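You operate a simulated robot arm through the tools that you are given. There is no shell and no other tool.

You are at the controls of a simulated robot arm. One attempt, no reset.

TASK
Put things in order on the top of the steel workbench. At the end: the silver sealant jar (marked "PIPE SEALANT") stands where the grey battery pack (marked "5 %") stood; the grey battery pack from the top of the steel workbench stands where the beige brass brush stood; the short black hose from the top of the steel workbench is on the silver metal plate; the beige brass brush is on the orange impeller box; whatever was shut is shut again. Leave all else as you found it, and nothing knocked over.

Only the result counts: the job must be done as asked and must still hold three seconds after the hand-in. Knocking over, shifting, dropping, spilling or breaking anything else fails it.

THE ROBOT
A 7-joint arm with a two-finger parallel gripper, fixed in place. Base frame: the origin is on the floor under the middle of its stand, x ahead of it, y to its left, z up; the work surface is at about z = 860. Readings come in mm, degrees, newtons and seconds.
With the tool pointing down near the work surface it reaches from about 300 to 700 mm from the base axis. Its first joint turns from -66.0 to 66.0 degrees. Payload 1.57 kg.
The tool frame sits at the grasp point between the pads (the TCP): z along the fingers, y along the line on which they close. The tips reach 30 mm beyond it. The gripper opens to 110 mm. The fingers are 24 mm wide and 12 mm thick; the gripper's body (48 by 112 mm) begins 78 mm behind the TCP.
Orientation is that of the tool frame in the base frame, as [roll, pitch, yaw] about the fixed x, y, z axes, in that order (R = Rz(yaw) Ry(pitch) Rx(roll)). With the fingers straight down and closing along the base's y, the tool's x points along the base's -x, its y along +y and its z along -z.

THE INTERFACE
- The arm moves only by the tool move_arm. Its argument "targets" is a list of rows, each a list of 6 numbers: the shift along the base's x, y, z in units of 300 mm (1.0 is 300 mm), then the turn, a rotation vector about the base's x, y, z in units of 45 degrees (1.0 is 45 degrees). In form: [[x, y, z, rx, ry, rz], ...]. A call has 1 to 20 rows; each row is the pose to reach, as a shift and turn from the pose commanded when the call began. "grip" is the closure, from 0 (fully open) to 1 (shut), set as the call begins (left out, the last holds). A call with a number of a shift or a turn outside -1 to 1 is refused whole. Rows are played at 5 a second. More than 50 mm and 8.6 degrees between two rows, or a gripper value outside its range, and nothing of the call is played. Where a pose cannot be reached the arm comes as near as it can. A force on the tool above 40 N (or 10 N above the force at the start of the call, whichever is more), or a blocked arm, ends the call early, and 0.2 s more pass. Each finger travels about 108 mm/s and halts on what it meets, pressing with about 35 N; the grip force reading is that of the motor and also rises with nothing between the fingers. The clock runs only during rows and for 0.2 s after the last one: add rows that repeat a pose to give the fingers time. It gives the time, the measured TCP pose, the force on the tool (base axes), the opening and the grip force at its end, in the units of the frame above (readings bear some noise), with the torque about the TCP (base axes, N m) and any sound that the robot's microphone picked up.
- Cameras (640 x 400 px; columns grow to the right, rows downward): "scene" is fixed at [176.8, -407.8, 1396.4]; the picture's right is [0.63, -0.78, 0.00], its down [-0.51, -0.41, -0.76] and it looks along [0.59, 0.48, -0.65] (base axes); focal length 272 px, centre (320, 200). "wrist" rides on the gripper at [70, 16, -141] in the tool frame; the picture's right is [-0.23, 0.97, 0.00], its down [-0.86, -0.20, -0.48] and it looks along [-0.47, -0.11, 0.88] (tool axes); focal length 222 px, centre (320, 200). There is no depth. A picture from a camera that has moved, and an enlarged one, comes with that camera's place and axes in the base frame and with its lens.
- capture(camera): a new picture of that camera. No time passes.
- inspect(camera, box): a new picture of the part [left, top, right, bottom] of that camera's present view, enlarged. No time passes.
- sign_off(): hands the job in; it is judged then, once.

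Places have to be worked out from the pictures, the camera data and where the tool is seen. Open the gripper and draw the arm clear of the work before you hand the job in, unless the task says otherwise.

The tools are called after "Request:" as name(argument=value, ...) on one line, values as JSON. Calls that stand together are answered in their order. move_arm: Moves the arm, as the interface text tells. Its arguments: {"type":"object","properties":{"targets":{"type":"array","items":{"type":"array","items":{"type":"number"}}},"grip":{"type":"number"}},"required":["targets"]} The other tools are called the same way: capture (camera) takes a picture; inspect (camera, box) takes an enlarged picture of a part of a camera's view; sign_off () hands the job in.

At the start:

```text
time_s: 0.0
tcp_pos: [461.6, -63.1, 1211.7]
orientation: [180.0, 0.0, 180.0]
wrist_force: [-0.2, 0.5, 0.6]
moment: [0.02, -0.03, -0.01]
finger_gap: 110.0
grasp_force: 0.0
```

scene: 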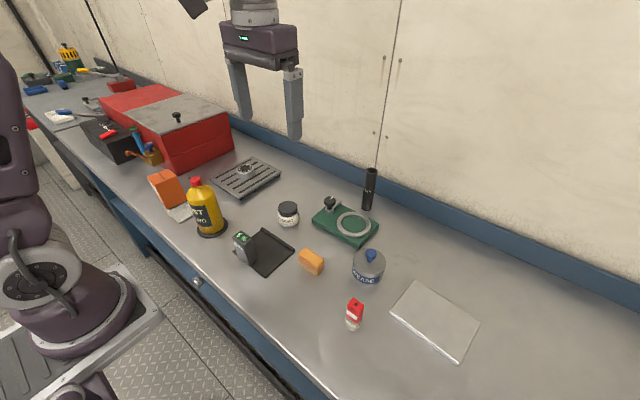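
wrist: 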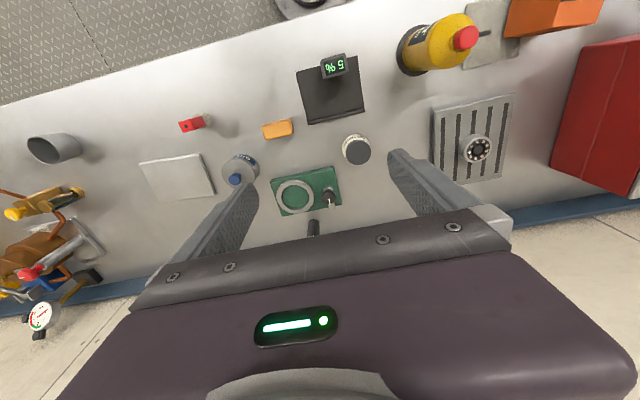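

I start by looking closer at the scene to identify each item before moving anything.

Request:
inspect(camera="scene", box=[130, 150, 290, 250])

Request:
inspect(camera="scene", box=[220, 180, 380, 280])

Request:
inspect(camera="scene", box=[300, 230, 500, 370])

Request:
inspect(camera="scene", box=[10, 40, 240, 180])

Request:
inspect(camera="wrist", box=[220, 40, 420, 240])

Request:
inspect(camera="wrist", box=[0, 120, 200, 360])

Request:
inspect(camera="wrist", box=[380, 0, 640, 200])

```text
4.00 times, centred on (210, 200) of scene
camera zoom: at [176.8, -407.8, 1396.4], right [0.63, -0.78, 0.0], down [-0.51, -0.41, -0.76], along [0.59, 0.48, -0.65], focal length 1089 px, centre (760, 200)
```

zoom: 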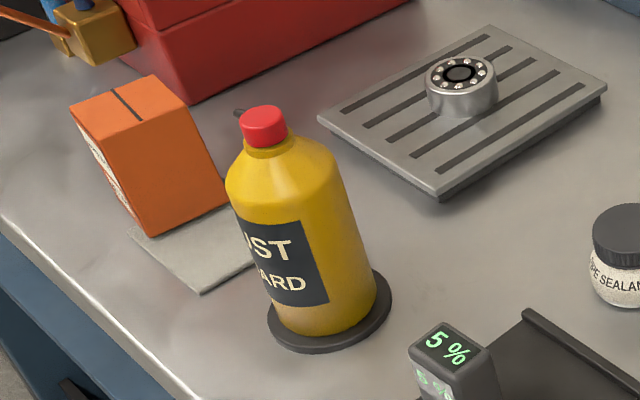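

```text
4.00 times, centred on (300, 230) of scene
camera zoom: at [176.8, -407.8, 1396.4], right [0.63, -0.78, 0.0], down [-0.51, -0.41, -0.76], along [0.59, 0.48, -0.65], focal length 1089 px, centre (400, 80)
```

zoom: 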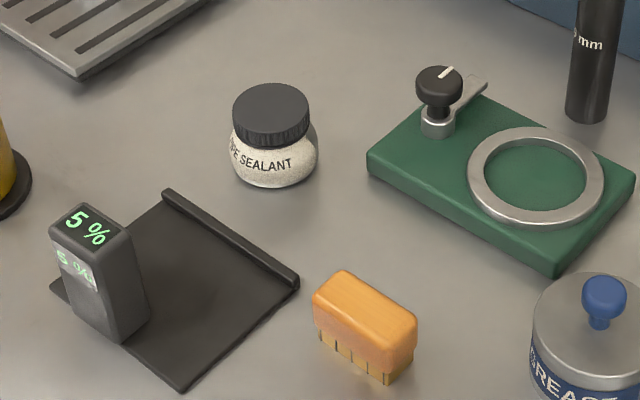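

```text
2.86 times, centred on (400, 300) of scene
camera zoom: at [176.8, -407.8, 1396.4], right [0.63, -0.78, 0.0], down [-0.51, -0.41, -0.76], along [0.59, 0.48, -0.65], focal length 778 px, centre (91, -86)
```

zoom: 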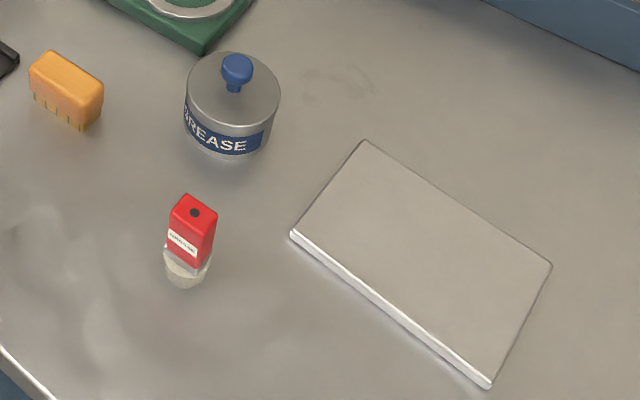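

```text
2.78 times, centred on (125, 110) of scene
camera zoom: at [176.8, -407.8, 1396.4], right [0.63, -0.78, 0.0], down [-0.51, -0.41, -0.76], along [0.59, 0.48, -0.65], focal length 758 px, centre (863, 450)
```

zoom: 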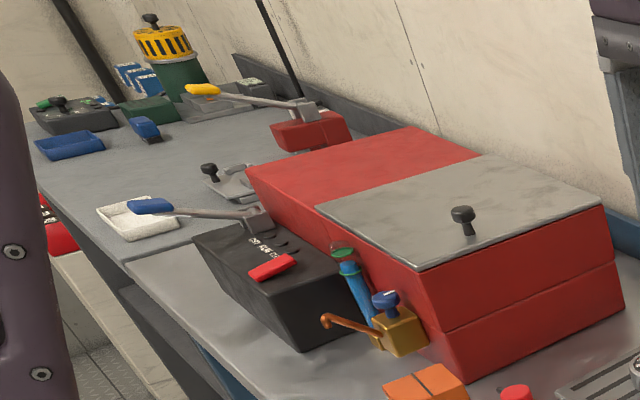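

```text
2.00 times, centred on (320, 140) of wrist
camera zoom: at [392.0, -46.8, 1351.7], right [0.23, 0.97, 0.0], down [0.86, -0.2, 0.48], along [0.47, -0.11, -0.88], focal length 444 px, centre (320, 320)
```

zoom: 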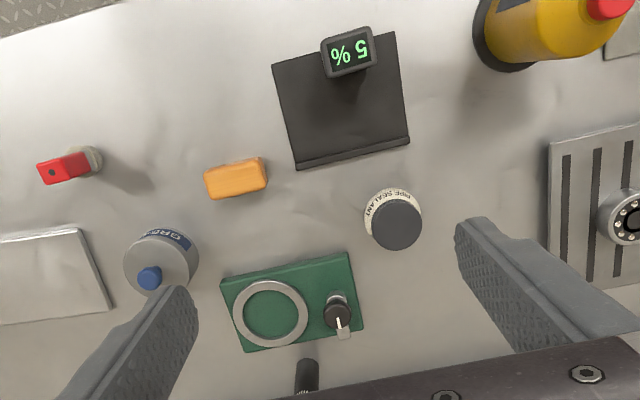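

```text
1.67 times, centred on (100, 240) of wrist
camera zoom: at [392.0, -46.8, 1351.7], right [0.23, 0.97, 0.0], down [0.86, -0.2, 0.48], along [0.47, -0.11, -0.88], focal length 370 px, centre (687, 133)
```

zoom: 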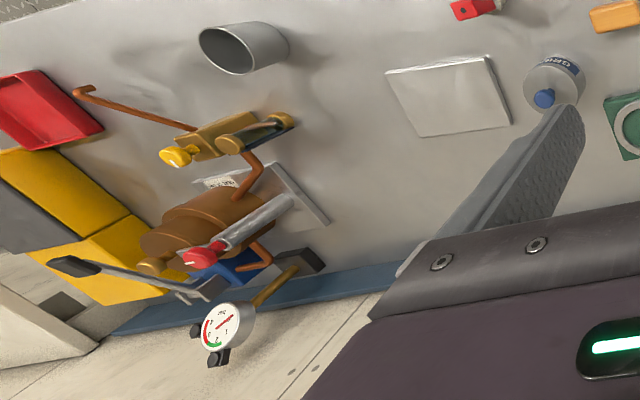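

```text
2.00 times, centred on (510, 100) of wrist
camera zoom: at [392.0, -46.8, 1351.7], right [0.23, 0.97, 0.0], down [0.86, -0.2, 0.48], along [0.47, -0.11, -0.88], focal length 444 px, centre (-60, 400)
```

zoom: 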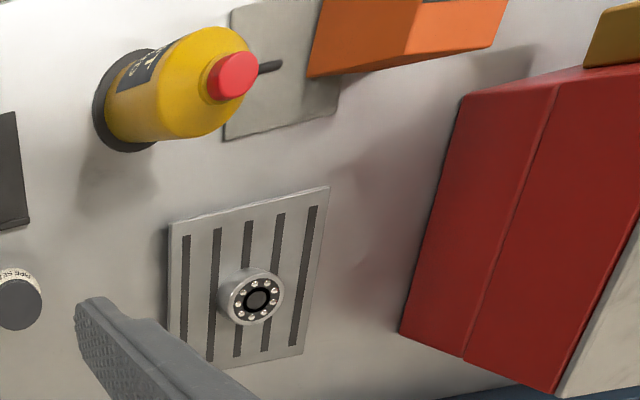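

The pictures show battery at about (385,-20), jar about (480,-40), brush about (463,-148), hose about (715,-140), plate about (515,-420), impeller box about (382,340, top ~940). I move lower to view the middle objects more closely.

Request:
move_arm(targets=[[-0.05, 0.0, -0.1, 0, 0, 0], [-0.1, 0.0, -0.2, 0, 0, 0], [-0.15, 0.0, -0.3, 0, 0, 0], [-0.2, 0.0, -0.4, 0, 0, 0], [-0.2, 0.0, -0.4, 0, 0, 0]], grip=0)

Request:
capture(camera="wrist")

Request:
capture(camera="scene")

```text
time_s: 1.2
tcp_pos: [400.5, -61.0, 1090.4]
orientation: [180.0, 0.1, 179.9]
wrist_force: [0.6, 0.3, -0.6]
moment: [-0.01, -0.02, -0.02]
finger_gap: 110.1
grasp_force: 0.0
```

```text
taken
camera wrist: at [331.5, -45.2, 1231.2], right [0.23, 0.97, 0.0], down [0.86, -0.2, 0.48], along [0.47, -0.11, -0.88], focal length 222 px, centre (320, 200)
```

wrist: 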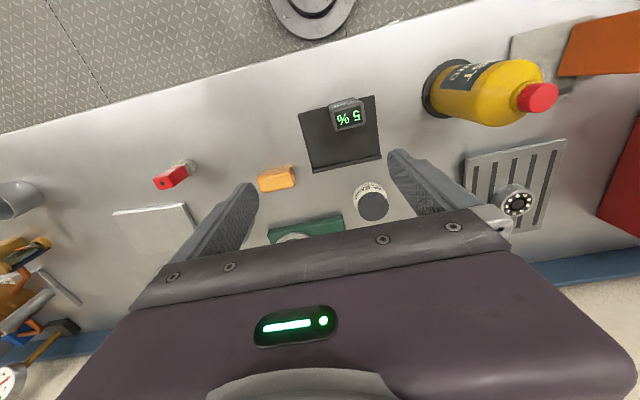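

```text
taken
```

scene: 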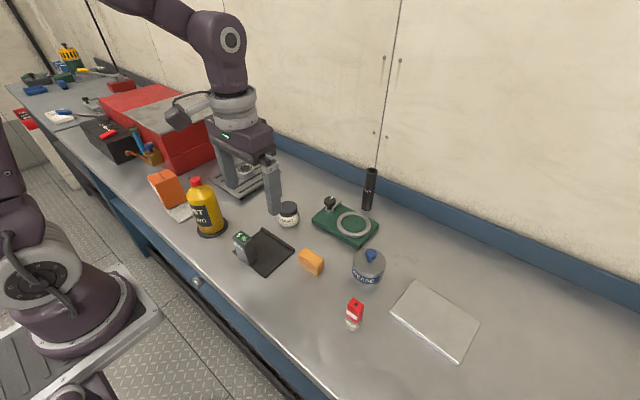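

The view is clear; I enlarge the battery/tray, brush, and jar to work out places and sizes.

Request:
inspect(camera="wrist", box=[280, 80, 400, 180])

Request:
inspect(camera="wrist", box=[230, 150, 330, 230])

Request:
inspect(camera="scene", box=[220, 220, 330, 290])

Request:
inspect(camera="scene", box=[310, 150, 420, 250])

Request:
inspect(camera="scene", box=[130, 160, 220, 230])

```text
4.00 times, centred on (340, 130) of wrist
camera zoom: at [331.5, -45.2, 1231.2], right [0.23, 0.97, 0.0], down [0.86, -0.2, 0.48], along [0.47, -0.11, -0.88], focal length 888 px, centre (240, 480)
```

zoom: 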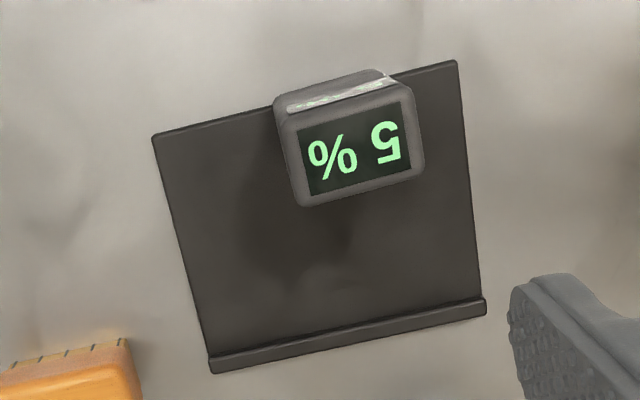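

```text
5.00 times, centred on (280, 190) of wrist
camera zoom: at [331.5, -45.2, 1231.2], right [0.23, 0.97, 0.0], down [0.86, -0.2, 0.48], along [0.47, -0.11, -0.88], focal length 1111 px, centre (520, 250)
```

zoom: 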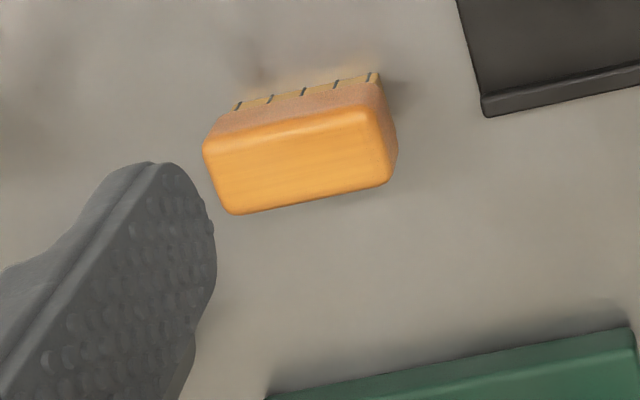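

```text
5.71 times, centred on (275, 255) of scene
camera zoom: at [176.8, -407.8, 1396.4], right [0.63, -0.78, 0.0], down [-0.51, -0.41, -0.76], along [0.59, 0.48, -0.65], focal length 1556 px, centre (577, -114)
```

zoom: 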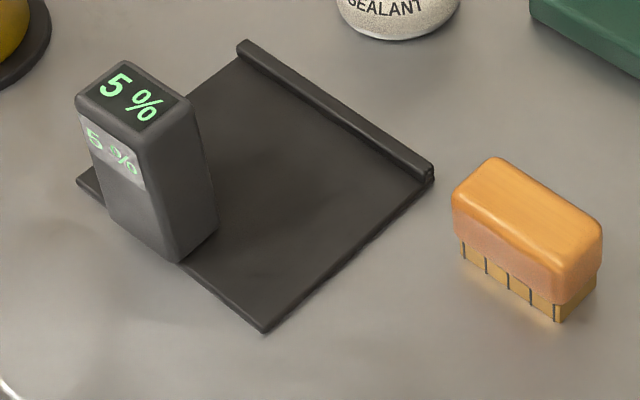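

```text
4.00 times, centred on (365, 200) of scene
camera zoom: at [176.8, -407.8, 1396.4], right [0.63, -0.78, 0.0], down [-0.51, -0.41, -0.76], along [0.59, 0.48, -0.65], focal length 1089 px, centre (140, 200)
```

zoom: 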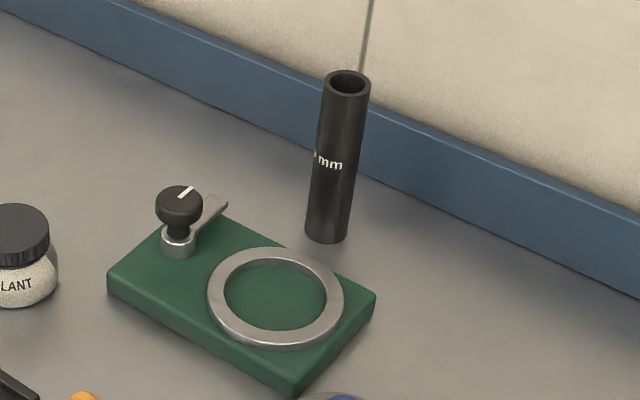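

```text
5.71 times, centred on (175, 195) of scene
camera zoom: at [176.8, -407.8, 1396.4], right [0.63, -0.78, 0.0], down [-0.51, -0.41, -0.76], along [0.59, 0.48, -0.65], focal length 1556 px, centre (1149, 229)
```

zoom: 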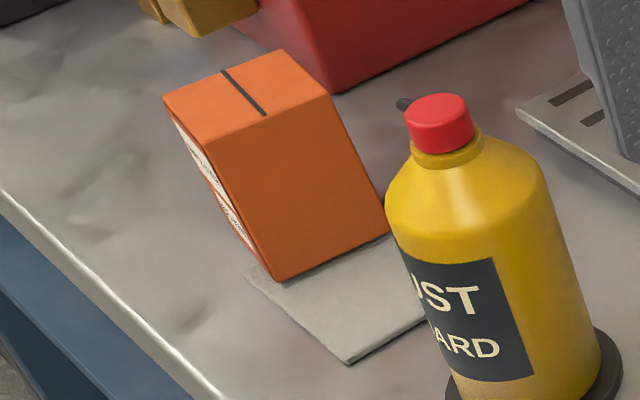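

By triangulating both cameras: battery centre ≈(380,-20), top ≈945, standing on the near edge of the black tray (tray x 371–471, y −90–29); brush centre ≈(460,-149), 26×55 mm, top ≈900. I move above the brush with a narrowed gripper to verify alignment.

Request:
move_arm(targets=[[0.0488, -0.0716, -0.0764, 0, 0, 0], [0.0977, -0.1432, -0.1528, 0, 0, 0], [0.1465, -0.2147, -0.2293, 0, 0, 0], [0.1953, -0.2863, -0.3057, 0, 0, 0], [0.1953, -0.2863, -0.3057, 0, 0, 0]], grip=0.27)

Request:
capture(camera="wrist")

Request:
inspect(camera="wrist", box=[240, 90, 400, 190])

Request:
capture(camera="scene")

```text
time_s: 2.4
tcp_pos: [460.9, -147.6, 999.7]
orientation: [180.0, -0.1, -180.0]
wrist_force: [0.4, 0.7, 0.7]
moment: [-0.04, -0.02, -0.03]
finger_gap: 80.3
grasp_force: 0.0
```

```text
taken
camera wrist: at [391.4, -132.1, 1140.5], right [0.23, 0.97, 0.0], down [0.85, -0.2, 0.48], along [0.47, -0.11, -0.88], focal length 222 px, centre (320, 200)
```

wrist: 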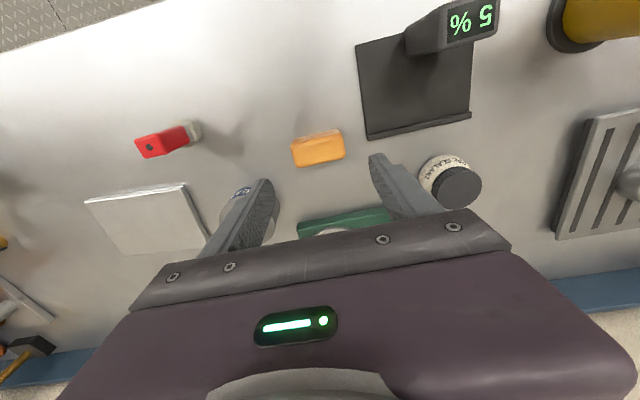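

```text
4.00 times, centred on (320, 140) of wrist
camera zoom: at [391.4, -132.1, 1140.5], right [0.23, 0.97, 0.0], down [0.85, -0.2, 0.48], along [0.47, -0.11, -0.88], focal length 888 px, centre (320, 440)
```

zoom: 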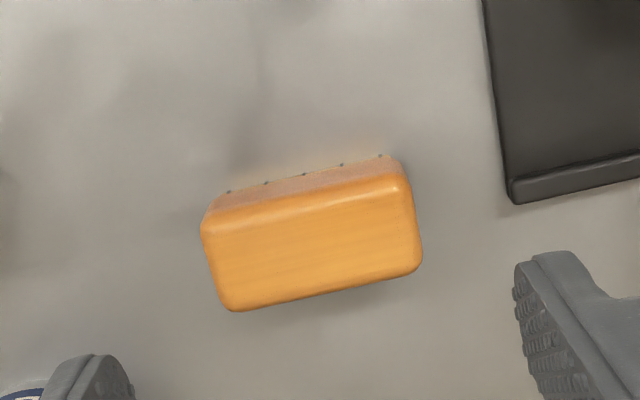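

```text
taken
```

scene: 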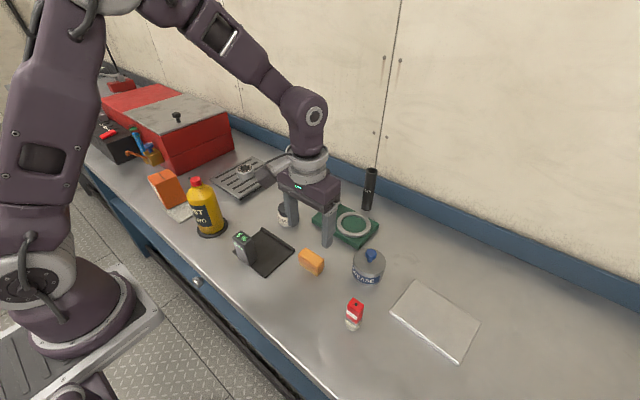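

Brush centre refines to ≈(459,-150.5). I descend to TCP z≈895 (tips ≈865) with the fingers straddling its length.

Request:
move_arm(targets=[[-0.004, -0.005, -0.1, 0, 0, 0], [-0.004, -0.005, -0.2, 0, 0, 0], [-0.004, -0.005, -0.28, 0, 0, 0], [-0.004, -0.005, -0.33, 0, 0, 0], [-0.004, -0.005, -0.35, 0, 0, 0], [-0.004, -0.005, -0.35, 0, 0, 0]], grip=0.27)

Request:
capture(camera="wrist")

Request:
inspect(camera="scene", box=[250, 170, 410, 300])

```text
time_s: 3.8
tcp_pos: [458.3, -149.2, 892.2]
orientation: [-180.0, 0.0, 179.9]
wrist_force: [-0.3, 0.5, -0.1]
moment: [-0.01, -0.02, 0.02]
finger_gap: 80.1
grasp_force: 0.1
```

```text
taken
camera wrist: at [388.9, -134.0, 1034.0], right [0.23, 0.97, 0.0], down [0.86, -0.2, 0.48], along [0.47, -0.11, -0.88], focal length 222 px, centre (320, 200)
```

wrist: 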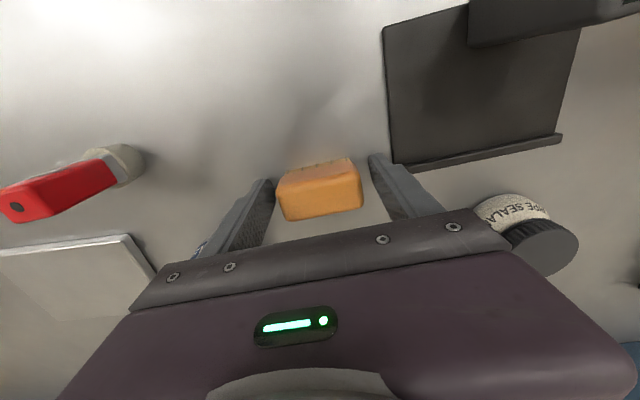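

```text
3.08 times, centred on (330, 235) of scene
camera zoom: at [176.8, -407.8, 1396.4], right [0.63, -0.78, 0.0], down [-0.51, -0.41, -0.76], along [0.59, 0.48, -0.65], focal length 838 px, centre (289, 92)
```

zoom: 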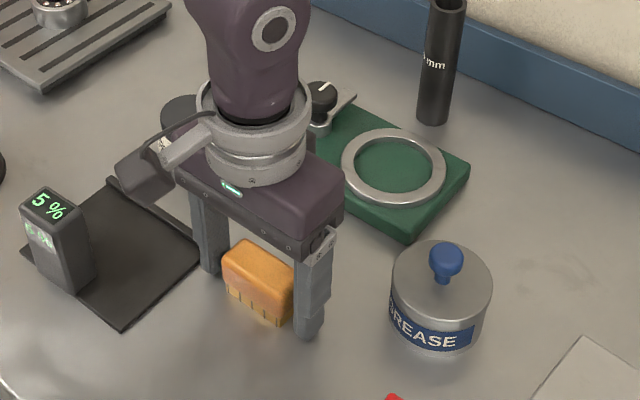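

The fingers straddle the brush without contact. I close the gripper on it.

Request:
move_arm(targets=[[0, 0, 0, 0, 0, 0], [0, 0, 0, 0, 0, 0], [0, 0, 0, 0, 0, 0]], grip=1)

Request:
capture(camera="wrist")

```text
time_s: 4.6
tcp_pos: [457.4, -149.3, 893.6]
orientation: [-180.0, 0.0, -179.9]
wrist_force: [-0.8, 0.8, 0.7]
moment: [0.01, 0.02, 0.0]
finger_gap: 59.2
grasp_force: 35.3
```

```text
taken
camera wrist: at [388.9, -134.0, 1034.2], right [0.23, 0.97, 0.0], down [0.86, -0.2, 0.48], along [0.47, -0.11, -0.88], focal length 222 px, centre (320, 200)
```

wrist: 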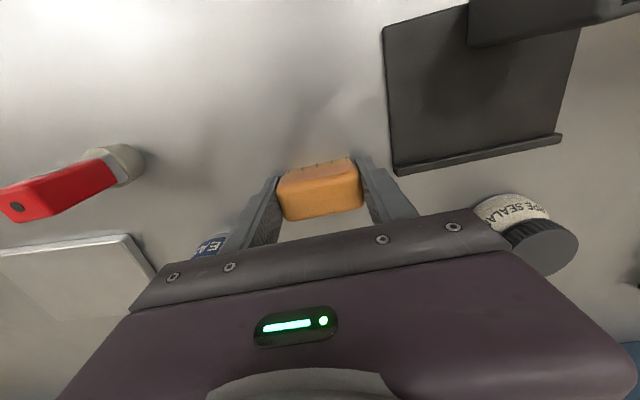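

The brush is held (gap 59 mm, 35 N). I lift straight up to z≈1120 and carry it left, above bottle height, toward the impeller box.

Request:
move_arm(targets=[[0, 0, 0.05, 0, 0, 0], [0, 0, 0.17, 0, 0, 0], [0, 0, 0.31, 0, 0, 0], [0, 0, 0.45, 0, 0, 0], [0, 0, 0.6, 0, 0, 0], [0, 0, 0.75, 0, 0, 0], [-0.025, 0.121, 0.75, 0, 0, 0], [-0.05, 0.242, 0.75, 0, 0, 0], [-0.074, 0.363, 0.75, 0, 0, 0], [-0.1, 0.484, 0.75, 0, 0, 0], [-0.123, 0.605, 0.75, 0, 0, 0], [-0.148, 0.726, 0.75, 0, 0, 0], [-0.172, 0.847, 0.75, 0, 0, 0], [-0.197, 0.968, 0.75, 0, 0, 0], [-0.197, 0.968, 0.75, 0, 0, 0]], grip=1)

Request:
capture(camera="wrist")

Request:
capture(camera="scene")

```text
time_s: 7.8
tcp_pos: [399.9, 140.9, 1119.9]
orientation: [180.0, 0.0, 179.9]
wrist_force: [-0.1, 0.0, -1.3]
moment: [0.02, -0.01, -0.01]
finger_gap: 59.0
grasp_force: 34.9
```

```text
taken
camera wrist: at [330.0, 156.6, 1260.9], right [0.23, 0.97, 0.0], down [0.86, -0.2, 0.48], along [0.47, -0.11, -0.88], focal length 222 px, centre (320, 200)
```

wrist: 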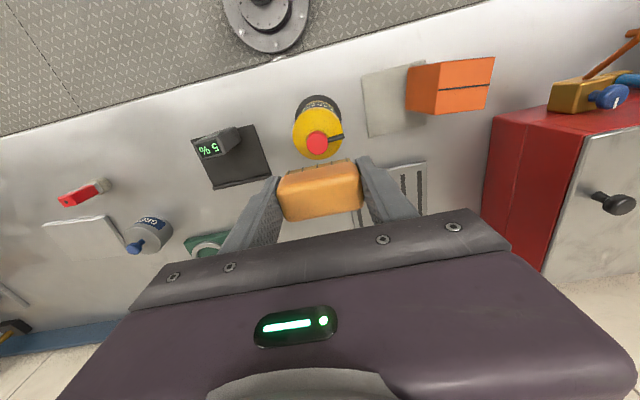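

```text
taken
```

scene: 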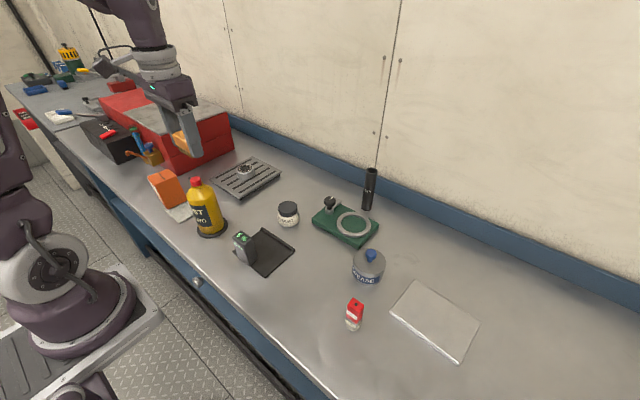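

The brush is held securely and the impeller box is in view. I enlarge it to locate its top face.

Request:
inspect(camera="wrist", box=[350, 30, 510, 150])

Request:
inspect(camera="scene", box=[130, 155, 210, 225])

```text
3.33 times, centred on (430, 90) of wrist
camera zoom: at [330.0, 156.6, 1260.9], right [0.23, 0.97, 0.0], down [0.86, -0.2, 0.48], along [0.47, -0.11, -0.88], focal length 740 px, centre (-47, 567)
```

zoom: 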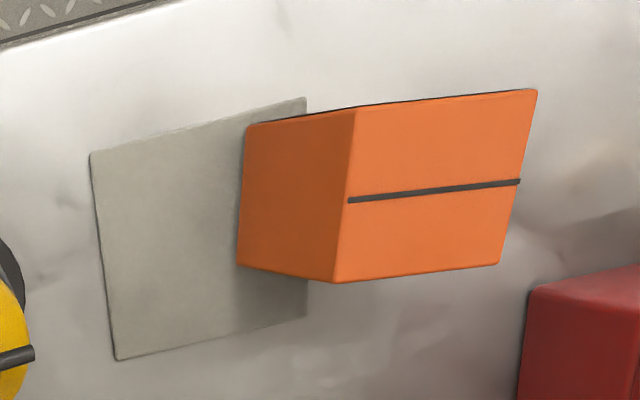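

```text
5.71 times, centred on (170, 190) of scene
camera zoom: at [176.8, -407.8, 1396.4], right [0.63, -0.78, 0.0], down [-0.51, -0.41, -0.76], along [0.59, 0.48, -0.65], focal length 1556 px, centre (1177, 257)
```

zoom: 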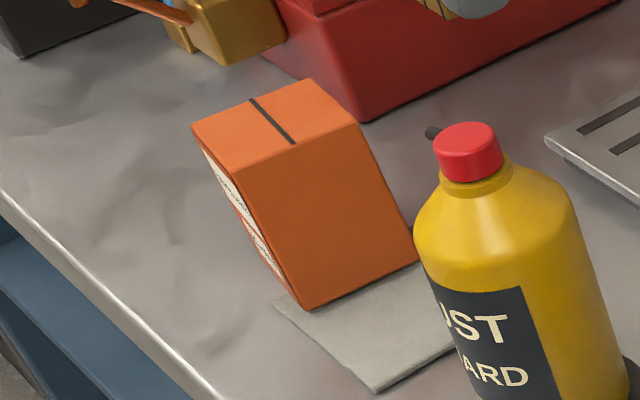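

Box top face triangulates to centre ≈(379,324), z≈956, rotated about −8°, roughly 58×62 mm. I move above it, turning the tool −7.7° to align the brush, stopping well above for a check.

Request:
move_arm(targets=[[-0.0139, 0.1227, 0, 0, 0, -0.034], [-0.0279, 0.2455, 0, 0, 0, -0.068], [-0.0418, 0.3682, 0, 0, 0, -0.102], [-0.0558, 0.491, 0, 0, 0, -0.136], [-0.0697, 0.6137, 0, 0, 0, -0.17], [-0.0697, 0.6137, -0.1, 0, 0, -0.17], [-0.0697, 0.6137, -0.2, 0, 0, -0.17], [-0.0697, 0.6137, -0.2, 0, 0, -0.17]], grip=1)

Request:
capture(camera="wrist")

Request:
inspect(camera="scene", box=[110, 100, 250, 230])

```text
time_s: 9.6
tcp_pos: [379.8, 324.7, 1058.0]
orientation: [-179.9, 0.0, 172.5]
wrist_force: [0.4, 0.2, -0.8]
moment: [0.0, 0.01, 0.01]
finger_gap: 59.5
grasp_force: 35.3
```

```text
taken
camera wrist: at [312.9, 349.6, 1198.5], right [0.35, 0.93, 0.0], down [0.82, -0.31, 0.48], along [0.45, -0.17, -0.88], focal length 222 px, centre (320, 200)
```

wrist: 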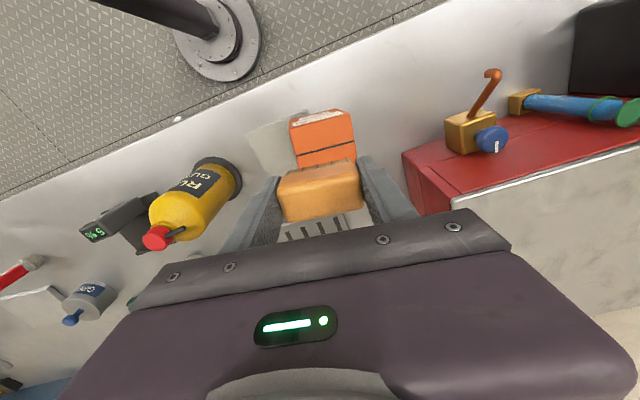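

```text
3.08 times, centred on (180, 165) of scene
camera zoom: at [176.8, -407.8, 1396.4], right [0.63, -0.78, 0.0], down [-0.51, -0.41, -0.76], along [0.59, 0.48, -0.65], focal length 838 px, centre (751, 308)
```

zoom: 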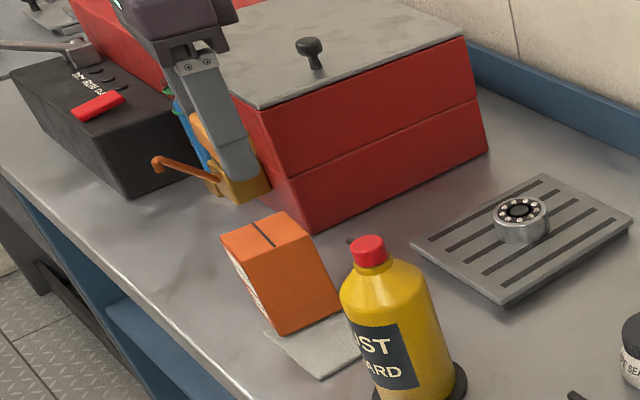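

The box is visible beneath the brush; I enlarge to check alignment.

Request:
inspect(camera="wrist", box=[240, 90, 400, 230])

```text
2.86 times, centred on (320, 160) of wrist
camera zoom: at [312.9, 349.6, 1198.5], right [0.35, 0.93, 0.0], down [0.82, -0.31, 0.48], along [0.45, -0.17, -0.88], focal length 635 px, centre (320, 314)
```

zoom: 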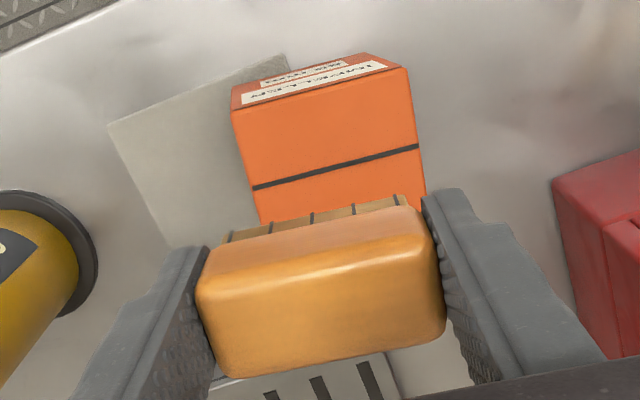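

The box centre reads ≈(379,330), top ≈945–956, yaw ≈−7°. I shift 6 mm left and lower to just above the box, then look from the scene camera.

Request:
move_arm(targets=[[0, 0.02, -0.07, 0, 0, 0.01], [0, 0.02, -0.14, 0, 0, 0.01], [0, 0.02, -0.19, 0, 0, 0.01], [0, 0.02, -0.19, 0, 0, 0.01]], grip=1)

Request:
inspect(camera="wrist", box=[240, 90, 400, 230])

Request:
inspect(camera="scene", box=[130, 130, 220, 210])

```text
time_s: 10.6
tcp_pos: [379.8, 330.4, 1002.2]
orientation: [180.0, 0.0, 172.7]
wrist_force: [0.2, -0.1, -1.4]
moment: [-0.01, 0.02, 0.01]
finger_gap: 59.4
grasp_force: 35.1
```

```text
2.86 times, centred on (320, 160) of wrist
camera zoom: at [312.7, 354.7, 1142.7], right [0.35, 0.94, 0.0], down [0.82, -0.3, 0.48], along [0.45, -0.17, -0.88], focal length 635 px, centre (320, 314)
```

zoom: 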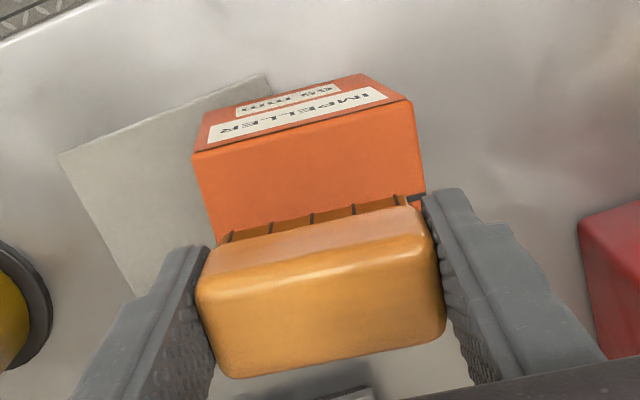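

```text
5.00 times, centred on (175, 170) of scene
camera zoom: at [176.8, -407.8, 1396.4], right [0.63, -0.78, 0.0], down [-0.51, -0.41, -0.76], along [0.59, 0.48, -0.65], focal length 1362 px, centre (1045, 350)
```

zoom: 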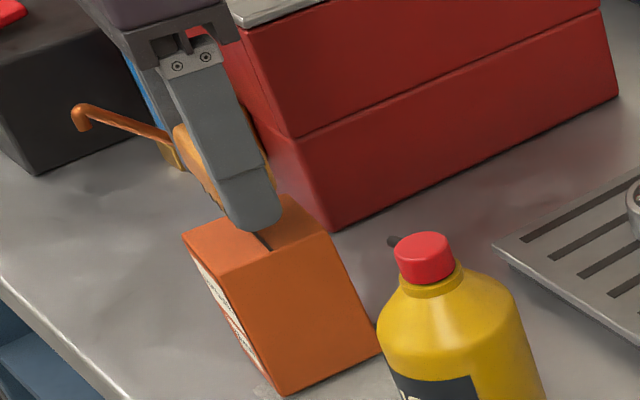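

Alignment is good. I lower in small steps watching the vertical force for contact with the box top.

Request:
move_arm(targets=[[0, 0, -0.01, 0, 0, 0], [0, 0, -0.02, 0, 0, 0], [0, 0, -0.03, 0, 0, 0], [0, 0, -0.03, 0, 0, 0]], grip=1)

Request:
inspect(camera="scene", box=[140, 140, 200, 210])

```text
time_s: 11.6
tcp_pos: [378.7, 330.1, 994.3]
orientation: [-179.9, 0.0, 172.8]
wrist_force: [0.2, 0.7, -1.1]
moment: [0.01, -0.02, 0.01]
finger_gap: 59.4
grasp_force: 35.1
```

```text
5.71 times, centred on (170, 175) of scene
camera zoom: at [176.8, -407.8, 1396.4], right [0.63, -0.78, 0.0], down [-0.51, -0.41, -0.76], along [0.59, 0.48, -0.65], focal length 1556 px, centre (1177, 343)
```

zoom: 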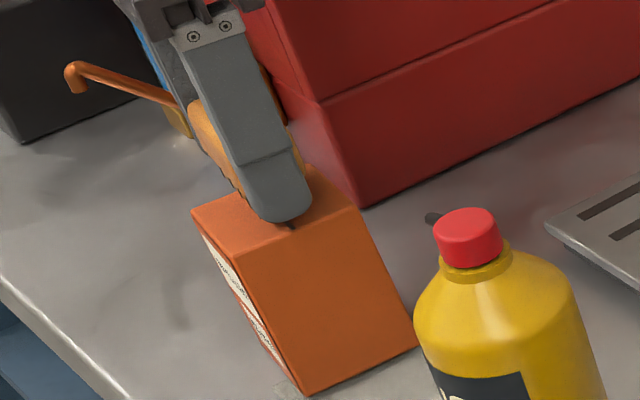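

No contact yet. I continue down in 2 mm steps.

Request:
move_arm(targets=[[0, 0, -0.007, 0, 0, 0], [0, 0, -0.014, 0, 0, 0], [0, 0, -0.02, 0, 0, 0]], grip=1)

```text
time_s: 12.4
tcp_pos: [380.2, 329.5, 987.2]
orientation: [-179.8, 0.0, 172.9]
wrist_force: [-0.4, 0.2, -0.9]
moment: [-0.01, 0.02, 0.0]
finger_gap: 59.2
grasp_force: 35.8
```

Still free (force unchanged). I lower another 4 mm.

Request:
move_arm(targets=[[0, 0, -0.007, 0, 0, 0], [0, 0, -0.014, 0, 0, 0], [0, 0, -0.014, 0, 0, 0]], grip=1)

Request:
inspect(camera="wrist", box=[240, 90, 400, 230])

Request:
inspect(camera="scene", box=[140, 150, 190, 200])

```text
time_s: 13.2
tcp_pos: [381.1, 329.6, 985.1]
orientation: [-180.0, 0.1, 172.8]
wrist_force: [-0.8, -4.0, 23.6]
moment: [-0.89, -0.16, -0.04]
finger_gap: 59.2
grasp_force: 35.2
```

```text
2.86 times, centred on (320, 160) of wrist
camera zoom: at [312.6, 354.4, 1125.2], right [0.35, 0.94, 0.0], down [0.82, -0.31, 0.48], along [0.45, -0.17, -0.88], focal length 635 px, centre (320, 314)
```

zoom: 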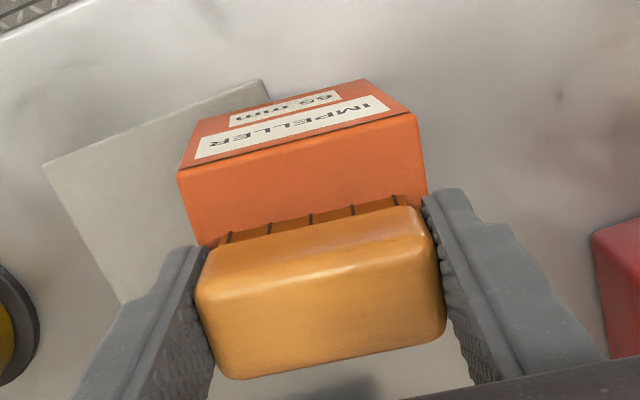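

```text
8.00 times, centred on (165, 175) of scene
camera zoom: at [176.5, -408.2, 1396.4], right [0.63, -0.78, 0.0], down [-0.51, -0.41, -0.76], along [0.59, 0.48, -0.65], focal length 2179 px, centre (1560, 400)
```

zoom: 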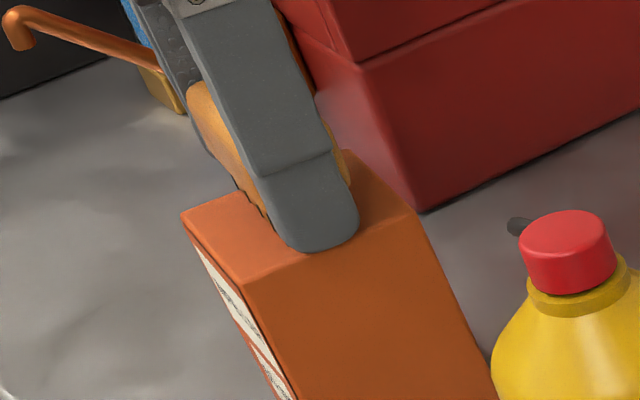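

Contact: 24 N upward at TCP z≈984, so the brush is resting on the box top. I raise 1.5 mm to relieve the press, then open gently.

Request:
move_arm(targets=[[0, 0, 0.005, 0, 0, 0], [0, 0, 0.005, 0, 0, 0]], grip=1)

```text
time_s: 13.8
tcp_pos: [378.6, 330.7, 985.0]
orientation: [-179.9, -0.1, 172.8]
wrist_force: [-0.6, 0.2, 0.0]
moment: [0.0, 0.0, 0.0]
finger_gap: 59.3
grasp_force: 35.1
```

Force is now about zero, so the brush is just at the surface. I open the gripper.

Request:
move_arm(targets=[[0, 0, 0, 0, 0, 0], [0, 0, 0, 0, 0, 0]], grip=0.27)

Request:
inspect(camera="wrist", box=[240, 90, 400, 230])

Request:
inspect(camera="scene", box=[140, 140, 200, 210])

```text
time_s: 14.4
tcp_pos: [379.9, 330.1, 985.7]
orientation: [179.9, -0.1, 172.8]
wrist_force: [0.3, -1.0, 0.0]
moment: [-0.01, -0.01, 0.02]
finger_gap: 80.4
grasp_force: 0.0
```

```text
2.86 times, centred on (320, 160) of wrist
camera zoom: at [312.2, 354.8, 1126.3], right [0.35, 0.94, 0.0], down [0.82, -0.31, 0.48], along [0.45, -0.17, -0.88], focal length 635 px, centre (320, 314)
```

zoom: 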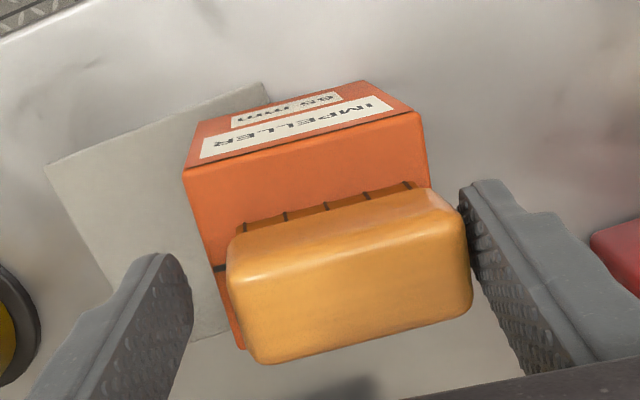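

```text
5.71 times, centred on (170, 175) of scene
camera zoom: at [176.8, -407.8, 1396.4], right [0.63, -0.78, 0.0], down [-0.51, -0.41, -0.76], along [0.59, 0.48, -0.65], focal length 1556 px, centre (1177, 343)
```

zoom: 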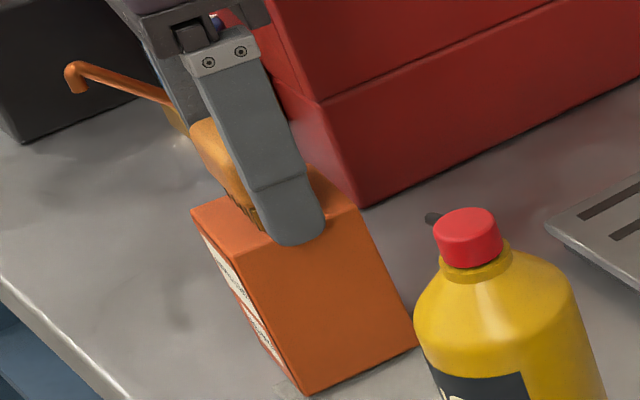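

The brush sits on the box, close to the left (+y) finger. I open fully to clear it and then lift straight up.

Request:
move_arm(targets=[[0, 0, 0, 0, 0, 0], [0, 0, 0, 0, 0, 0]], grip=0.05)

Request:
inspect(camera="wrist", box=[230, 80, 410, 230])

```text
time_s: 15.0
tcp_pos: [379.3, 330.8, 986.2]
orientation: [180.0, 0.0, 172.7]
wrist_force: [0.0, -0.7, -0.4]
moment: [0.01, -0.01, -0.01]
finger_gap: 104.6
grasp_force: 0.1
```

```text
2.67 times, centred on (320, 155) of wrist
camera zoom: at [312.2, 354.8, 1126.3], right [0.35, 0.94, 0.0], down [0.82, -0.31, 0.48], along [0.45, -0.17, -0.88], focal length 592 px, centre (320, 320)
```

zoom: 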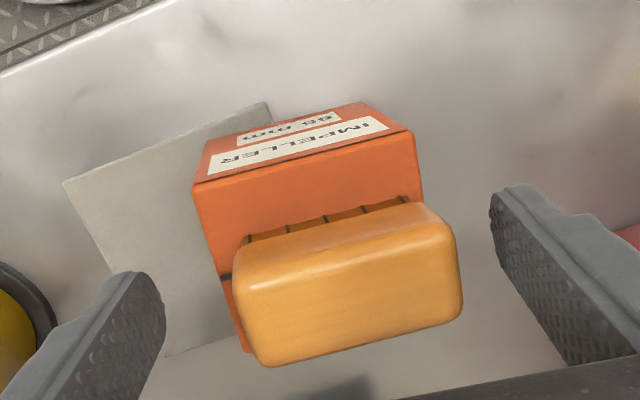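

The brush stands free on the box top with clearance on both sides. I lift straight up.

Request:
move_arm(targets=[[0, 0, 0.05, 0, 0, 0], [0, 0, 0.15, 0, 0, 0], [0, 0, 0.3, 0, 0, 0], [0, 0, 0.45, 0, 0, 0], [0, 0, 0.45, 0, 0, 0]], grip=0.05)

Request:
capture(camera="scene")

Request:
inspect(camera="scene", box=[130, 150, 210, 230])

Request:
capture(camera="wrist")

```text
time_s: 16.2
tcp_pos: [379.7, 329.7, 1117.9]
orientation: [-180.0, -0.1, 172.8]
wrist_force: [-0.3, -0.3, 0.0]
moment: [0.02, -0.01, 0.0]
finger_gap: 104.5
grasp_force: 0.0
```

```text
taken
```

scene: 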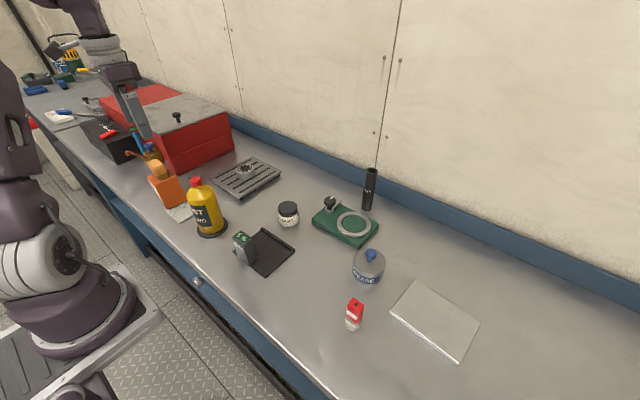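

```text
5.00 times, centred on (170, 190) of scene
camera zoom: at [176.8, -407.8, 1396.4], right [0.63, -0.78, 0.0], down [-0.51, -0.41, -0.76], along [0.59, 0.48, -0.65], focal length 1362 px, centre (1070, 250)
```

zoom: 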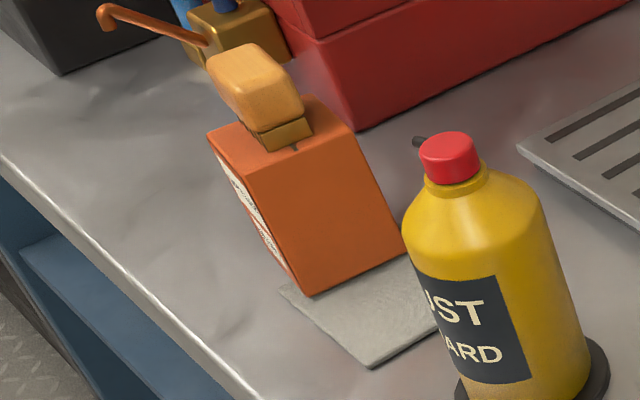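

```text
taken
camera wrist: at [313.6, 354.5, 1259.9], right [0.35, 0.94, 0.0], down [0.82, -0.3, 0.48], along [0.45, -0.17, -0.88], focal length 222 px, centre (320, 200)
```

wrist: 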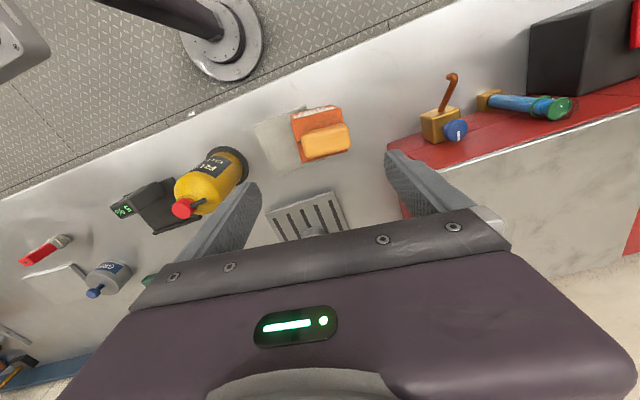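

The brush stands on the box. I check the overhang closely.

Request:
inspect(camera="wrist", box=[250, 80, 390, 180])

Request:
inspect(camera="scene", box=[140, 150, 190, 200])

```text
4.00 times, centred on (320, 130) of wrist
camera zoom: at [313.6, 354.5, 1259.9], right [0.35, 0.94, 0.0], down [0.82, -0.3, 0.48], along [0.45, -0.17, -0.88], focal length 888 px, centre (320, 480)
```

zoom: 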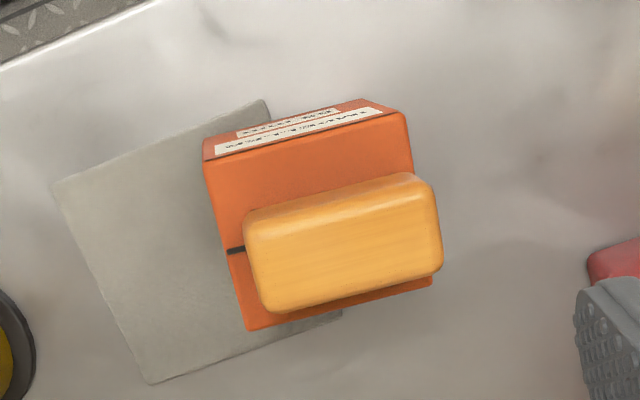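

```text
8.00 times, centred on (165, 175) of scene
camera zoom: at [176.8, -407.8, 1396.4], right [0.63, -0.78, 0.0], down [-0.51, -0.41, -0.76], along [0.59, 0.48, -0.65], focal length 2179 px, centre (1560, 400)
```

zoom: 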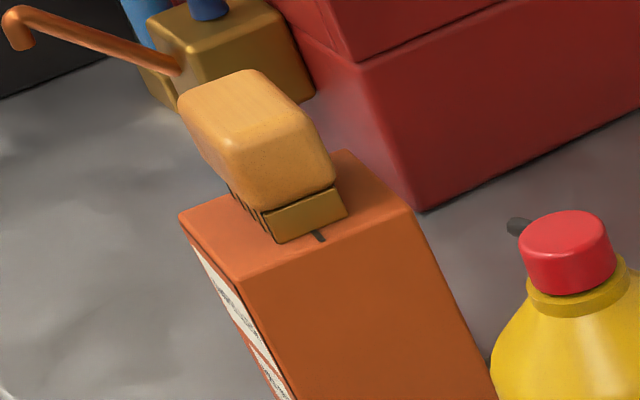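

The brush is seated stably on the box. I now travel back over the bottle toward the battery, restoring the tool's yaw.

Request:
move_arm(targets=[[0, -0.129, 0, 0, 0, 0.023], [0, -0.257, 0, 0, 0, 0.046], [0, -0.386, 0, 0, 0, 0.069], [0, -0.514, 0, 0, 0, 0.092], [0, -0.643, 0, 0, 0, 0.115], [0, -0.771, 0, 0, 0, 0.138], [0, -0.9, 0, 0, 0, 0.16], [0, -0.9, 0, 0, 0, 0.16]], grip=0.05)

Request:
move_arm(targets=[[0.0, -0.1, 0, 0, 0, 0], [0.0, -0.2, -0.05, 0, 0, 0], [0.0, -0.27, -0.13, 0, 0, 0], [0.0, -0.27, -0.2, 0, 0, 0], [0.0, -0.27, -0.2, 0, 0, 0]], grip=0.36)

Request:
capture(camera="wrist")

Request:
inspect(camera="wrist", box=[240, 90, 400, 210])

Request:
capture(camera="scene")

```text
time_s: 18.0
tcp_pos: [378.3, 60.1, 1118.8]
orientation: [180.0, 0.0, 179.9]
wrist_force: [0.3, -0.2, -0.8]
moment: [-0.02, -0.01, 0.04]
finger_gap: 104.6
grasp_force: 0.1
```

```text
time_s: 19.2
tcp_pos: [379.6, -21.2, 1059.7]
orientation: [-180.0, 0.0, -179.8]
wrist_force: [0.5, 0.3, -0.3]
moment: [-0.02, 0.01, 0.0]
finger_gap: 70.3
grasp_force: 0.1
```

```text
taken
camera wrist: at [309.2, -5.3, 1201.4], right [0.23, 0.97, 0.0], down [0.86, -0.2, 0.48], along [0.47, -0.11, -0.88], focal length 222 px, centre (320, 200)
```

wrist: 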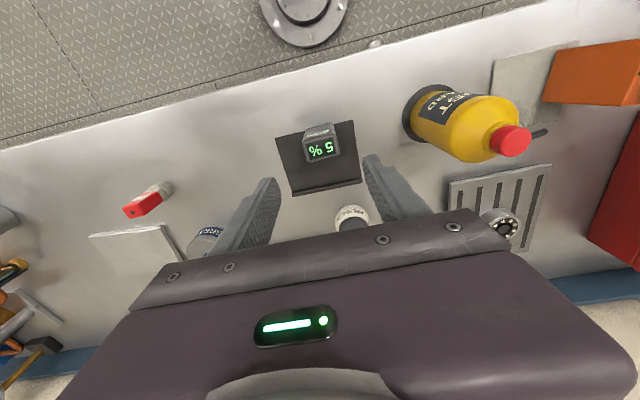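

```text
3.33 times, centred on (320, 150) of wrist
camera zoom: at [309.2, -5.3, 1201.4], right [0.23, 0.97, 0.0], down [0.86, -0.2, 0.48], along [0.47, -0.11, -0.88], focal length 740 px, centre (320, 367)
```

zoom: 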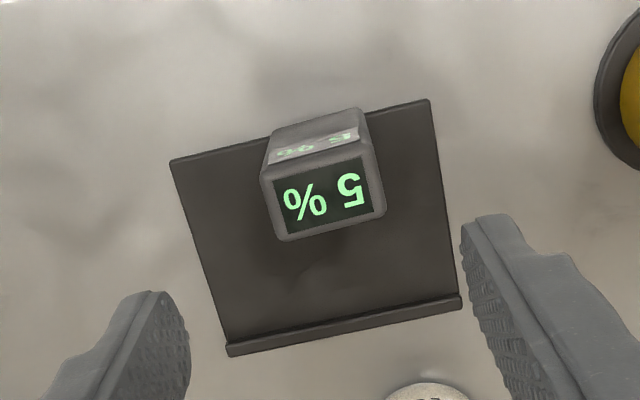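

```text
taken
```

scene: 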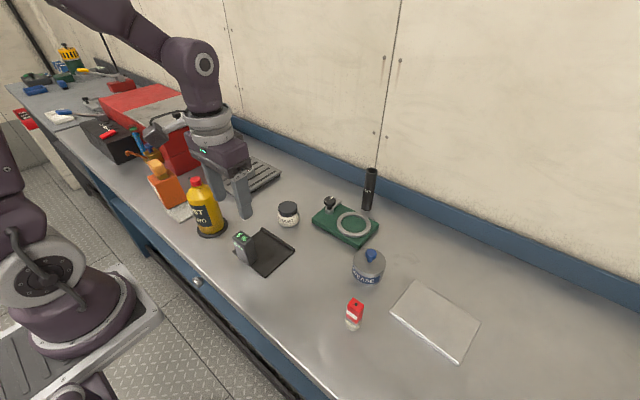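

The battery centre reads ≈(379,-20.5), 25×39 mm, top ≈943, aligned with the axes. I descend to TCP z≈908 with a 70 mm opening.

Request:
move_arm(targets=[[0, 0.002, -0.13, 0, 0, 0], [0, 0.002, -0.26, 0, 0, 0], [0, 0.002, -0.36, 0, 0, 0], [0, 0.002, -0.44, 0, 0, 0], [0, 0.002, -0.49, 0, 0, 0], [0, 0.002, -0.507, 0, 0, 0], [0, 0.002, -0.507, 0, 0, 0]], grip=0.36)

Request:
capture(camera="wrist")

Request:
inspect(camera="scene", box=[200, 180, 320, 290])

```text
time_s: 20.8
tcp_pos: [379.2, -18.9, 907.2]
orientation: [180.0, 0.0, -180.0]
wrist_force: [-0.3, -0.3, -0.4]
moment: [0.01, -0.01, 0.0]
finger_gap: 70.3
grasp_force: 0.0
```

```text
taken
camera wrist: at [310.2, -3.2, 1048.0], right [0.23, 0.97, 0.0], down [0.86, -0.2, 0.48], along [0.47, -0.11, -0.88], focal length 222 px, centre (320, 200)
```

wrist: 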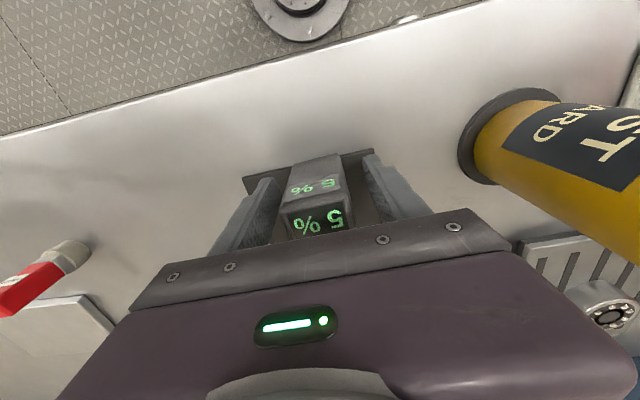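

```text
3.64 times, centred on (260, 235) of scene
camera zoom: at [176.8, -407.8, 1396.4], right [0.63, -0.78, 0.0], down [-0.51, -0.41, -0.76], along [0.59, 0.48, -0.65], focal length 990 px, centre (538, 73)
```

zoom: 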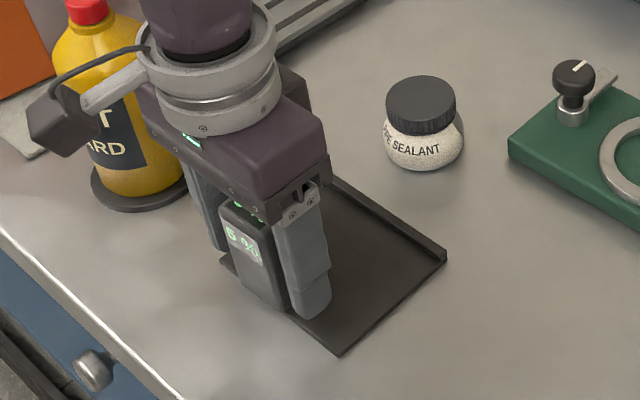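

The fingers straddle the battery cleanly. I close on it.

Request:
move_arm(targets=[[0, 0, 0, 0, 0, 0], [0, 0, 0, 0, 0, 0], [0, 0, 0, 0, 0, 0]], grip=1)

Request:
capture(camera="wrist")

```text
time_s: 21.6
tcp_pos: [380.5, -19.3, 907.3]
orientation: [-180.0, 0.1, -179.9]
wrist_force: [0.2, 0.7, 0.6]
moment: [0.03, -0.01, -0.03]
finger_gap: 42.0
grasp_force: 34.4
```

```text
taken
camera wrist: at [310.2, -3.2, 1048.1], right [0.23, 0.97, 0.0], down [0.86, -0.2, 0.48], along [0.47, -0.11, -0.88], focal length 222 px, centre (320, 200)
```

wrist: 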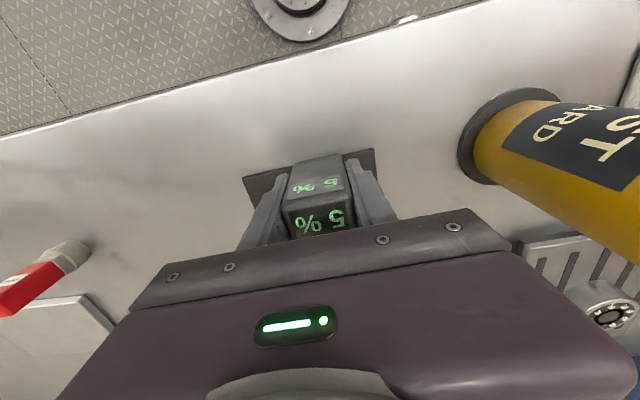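

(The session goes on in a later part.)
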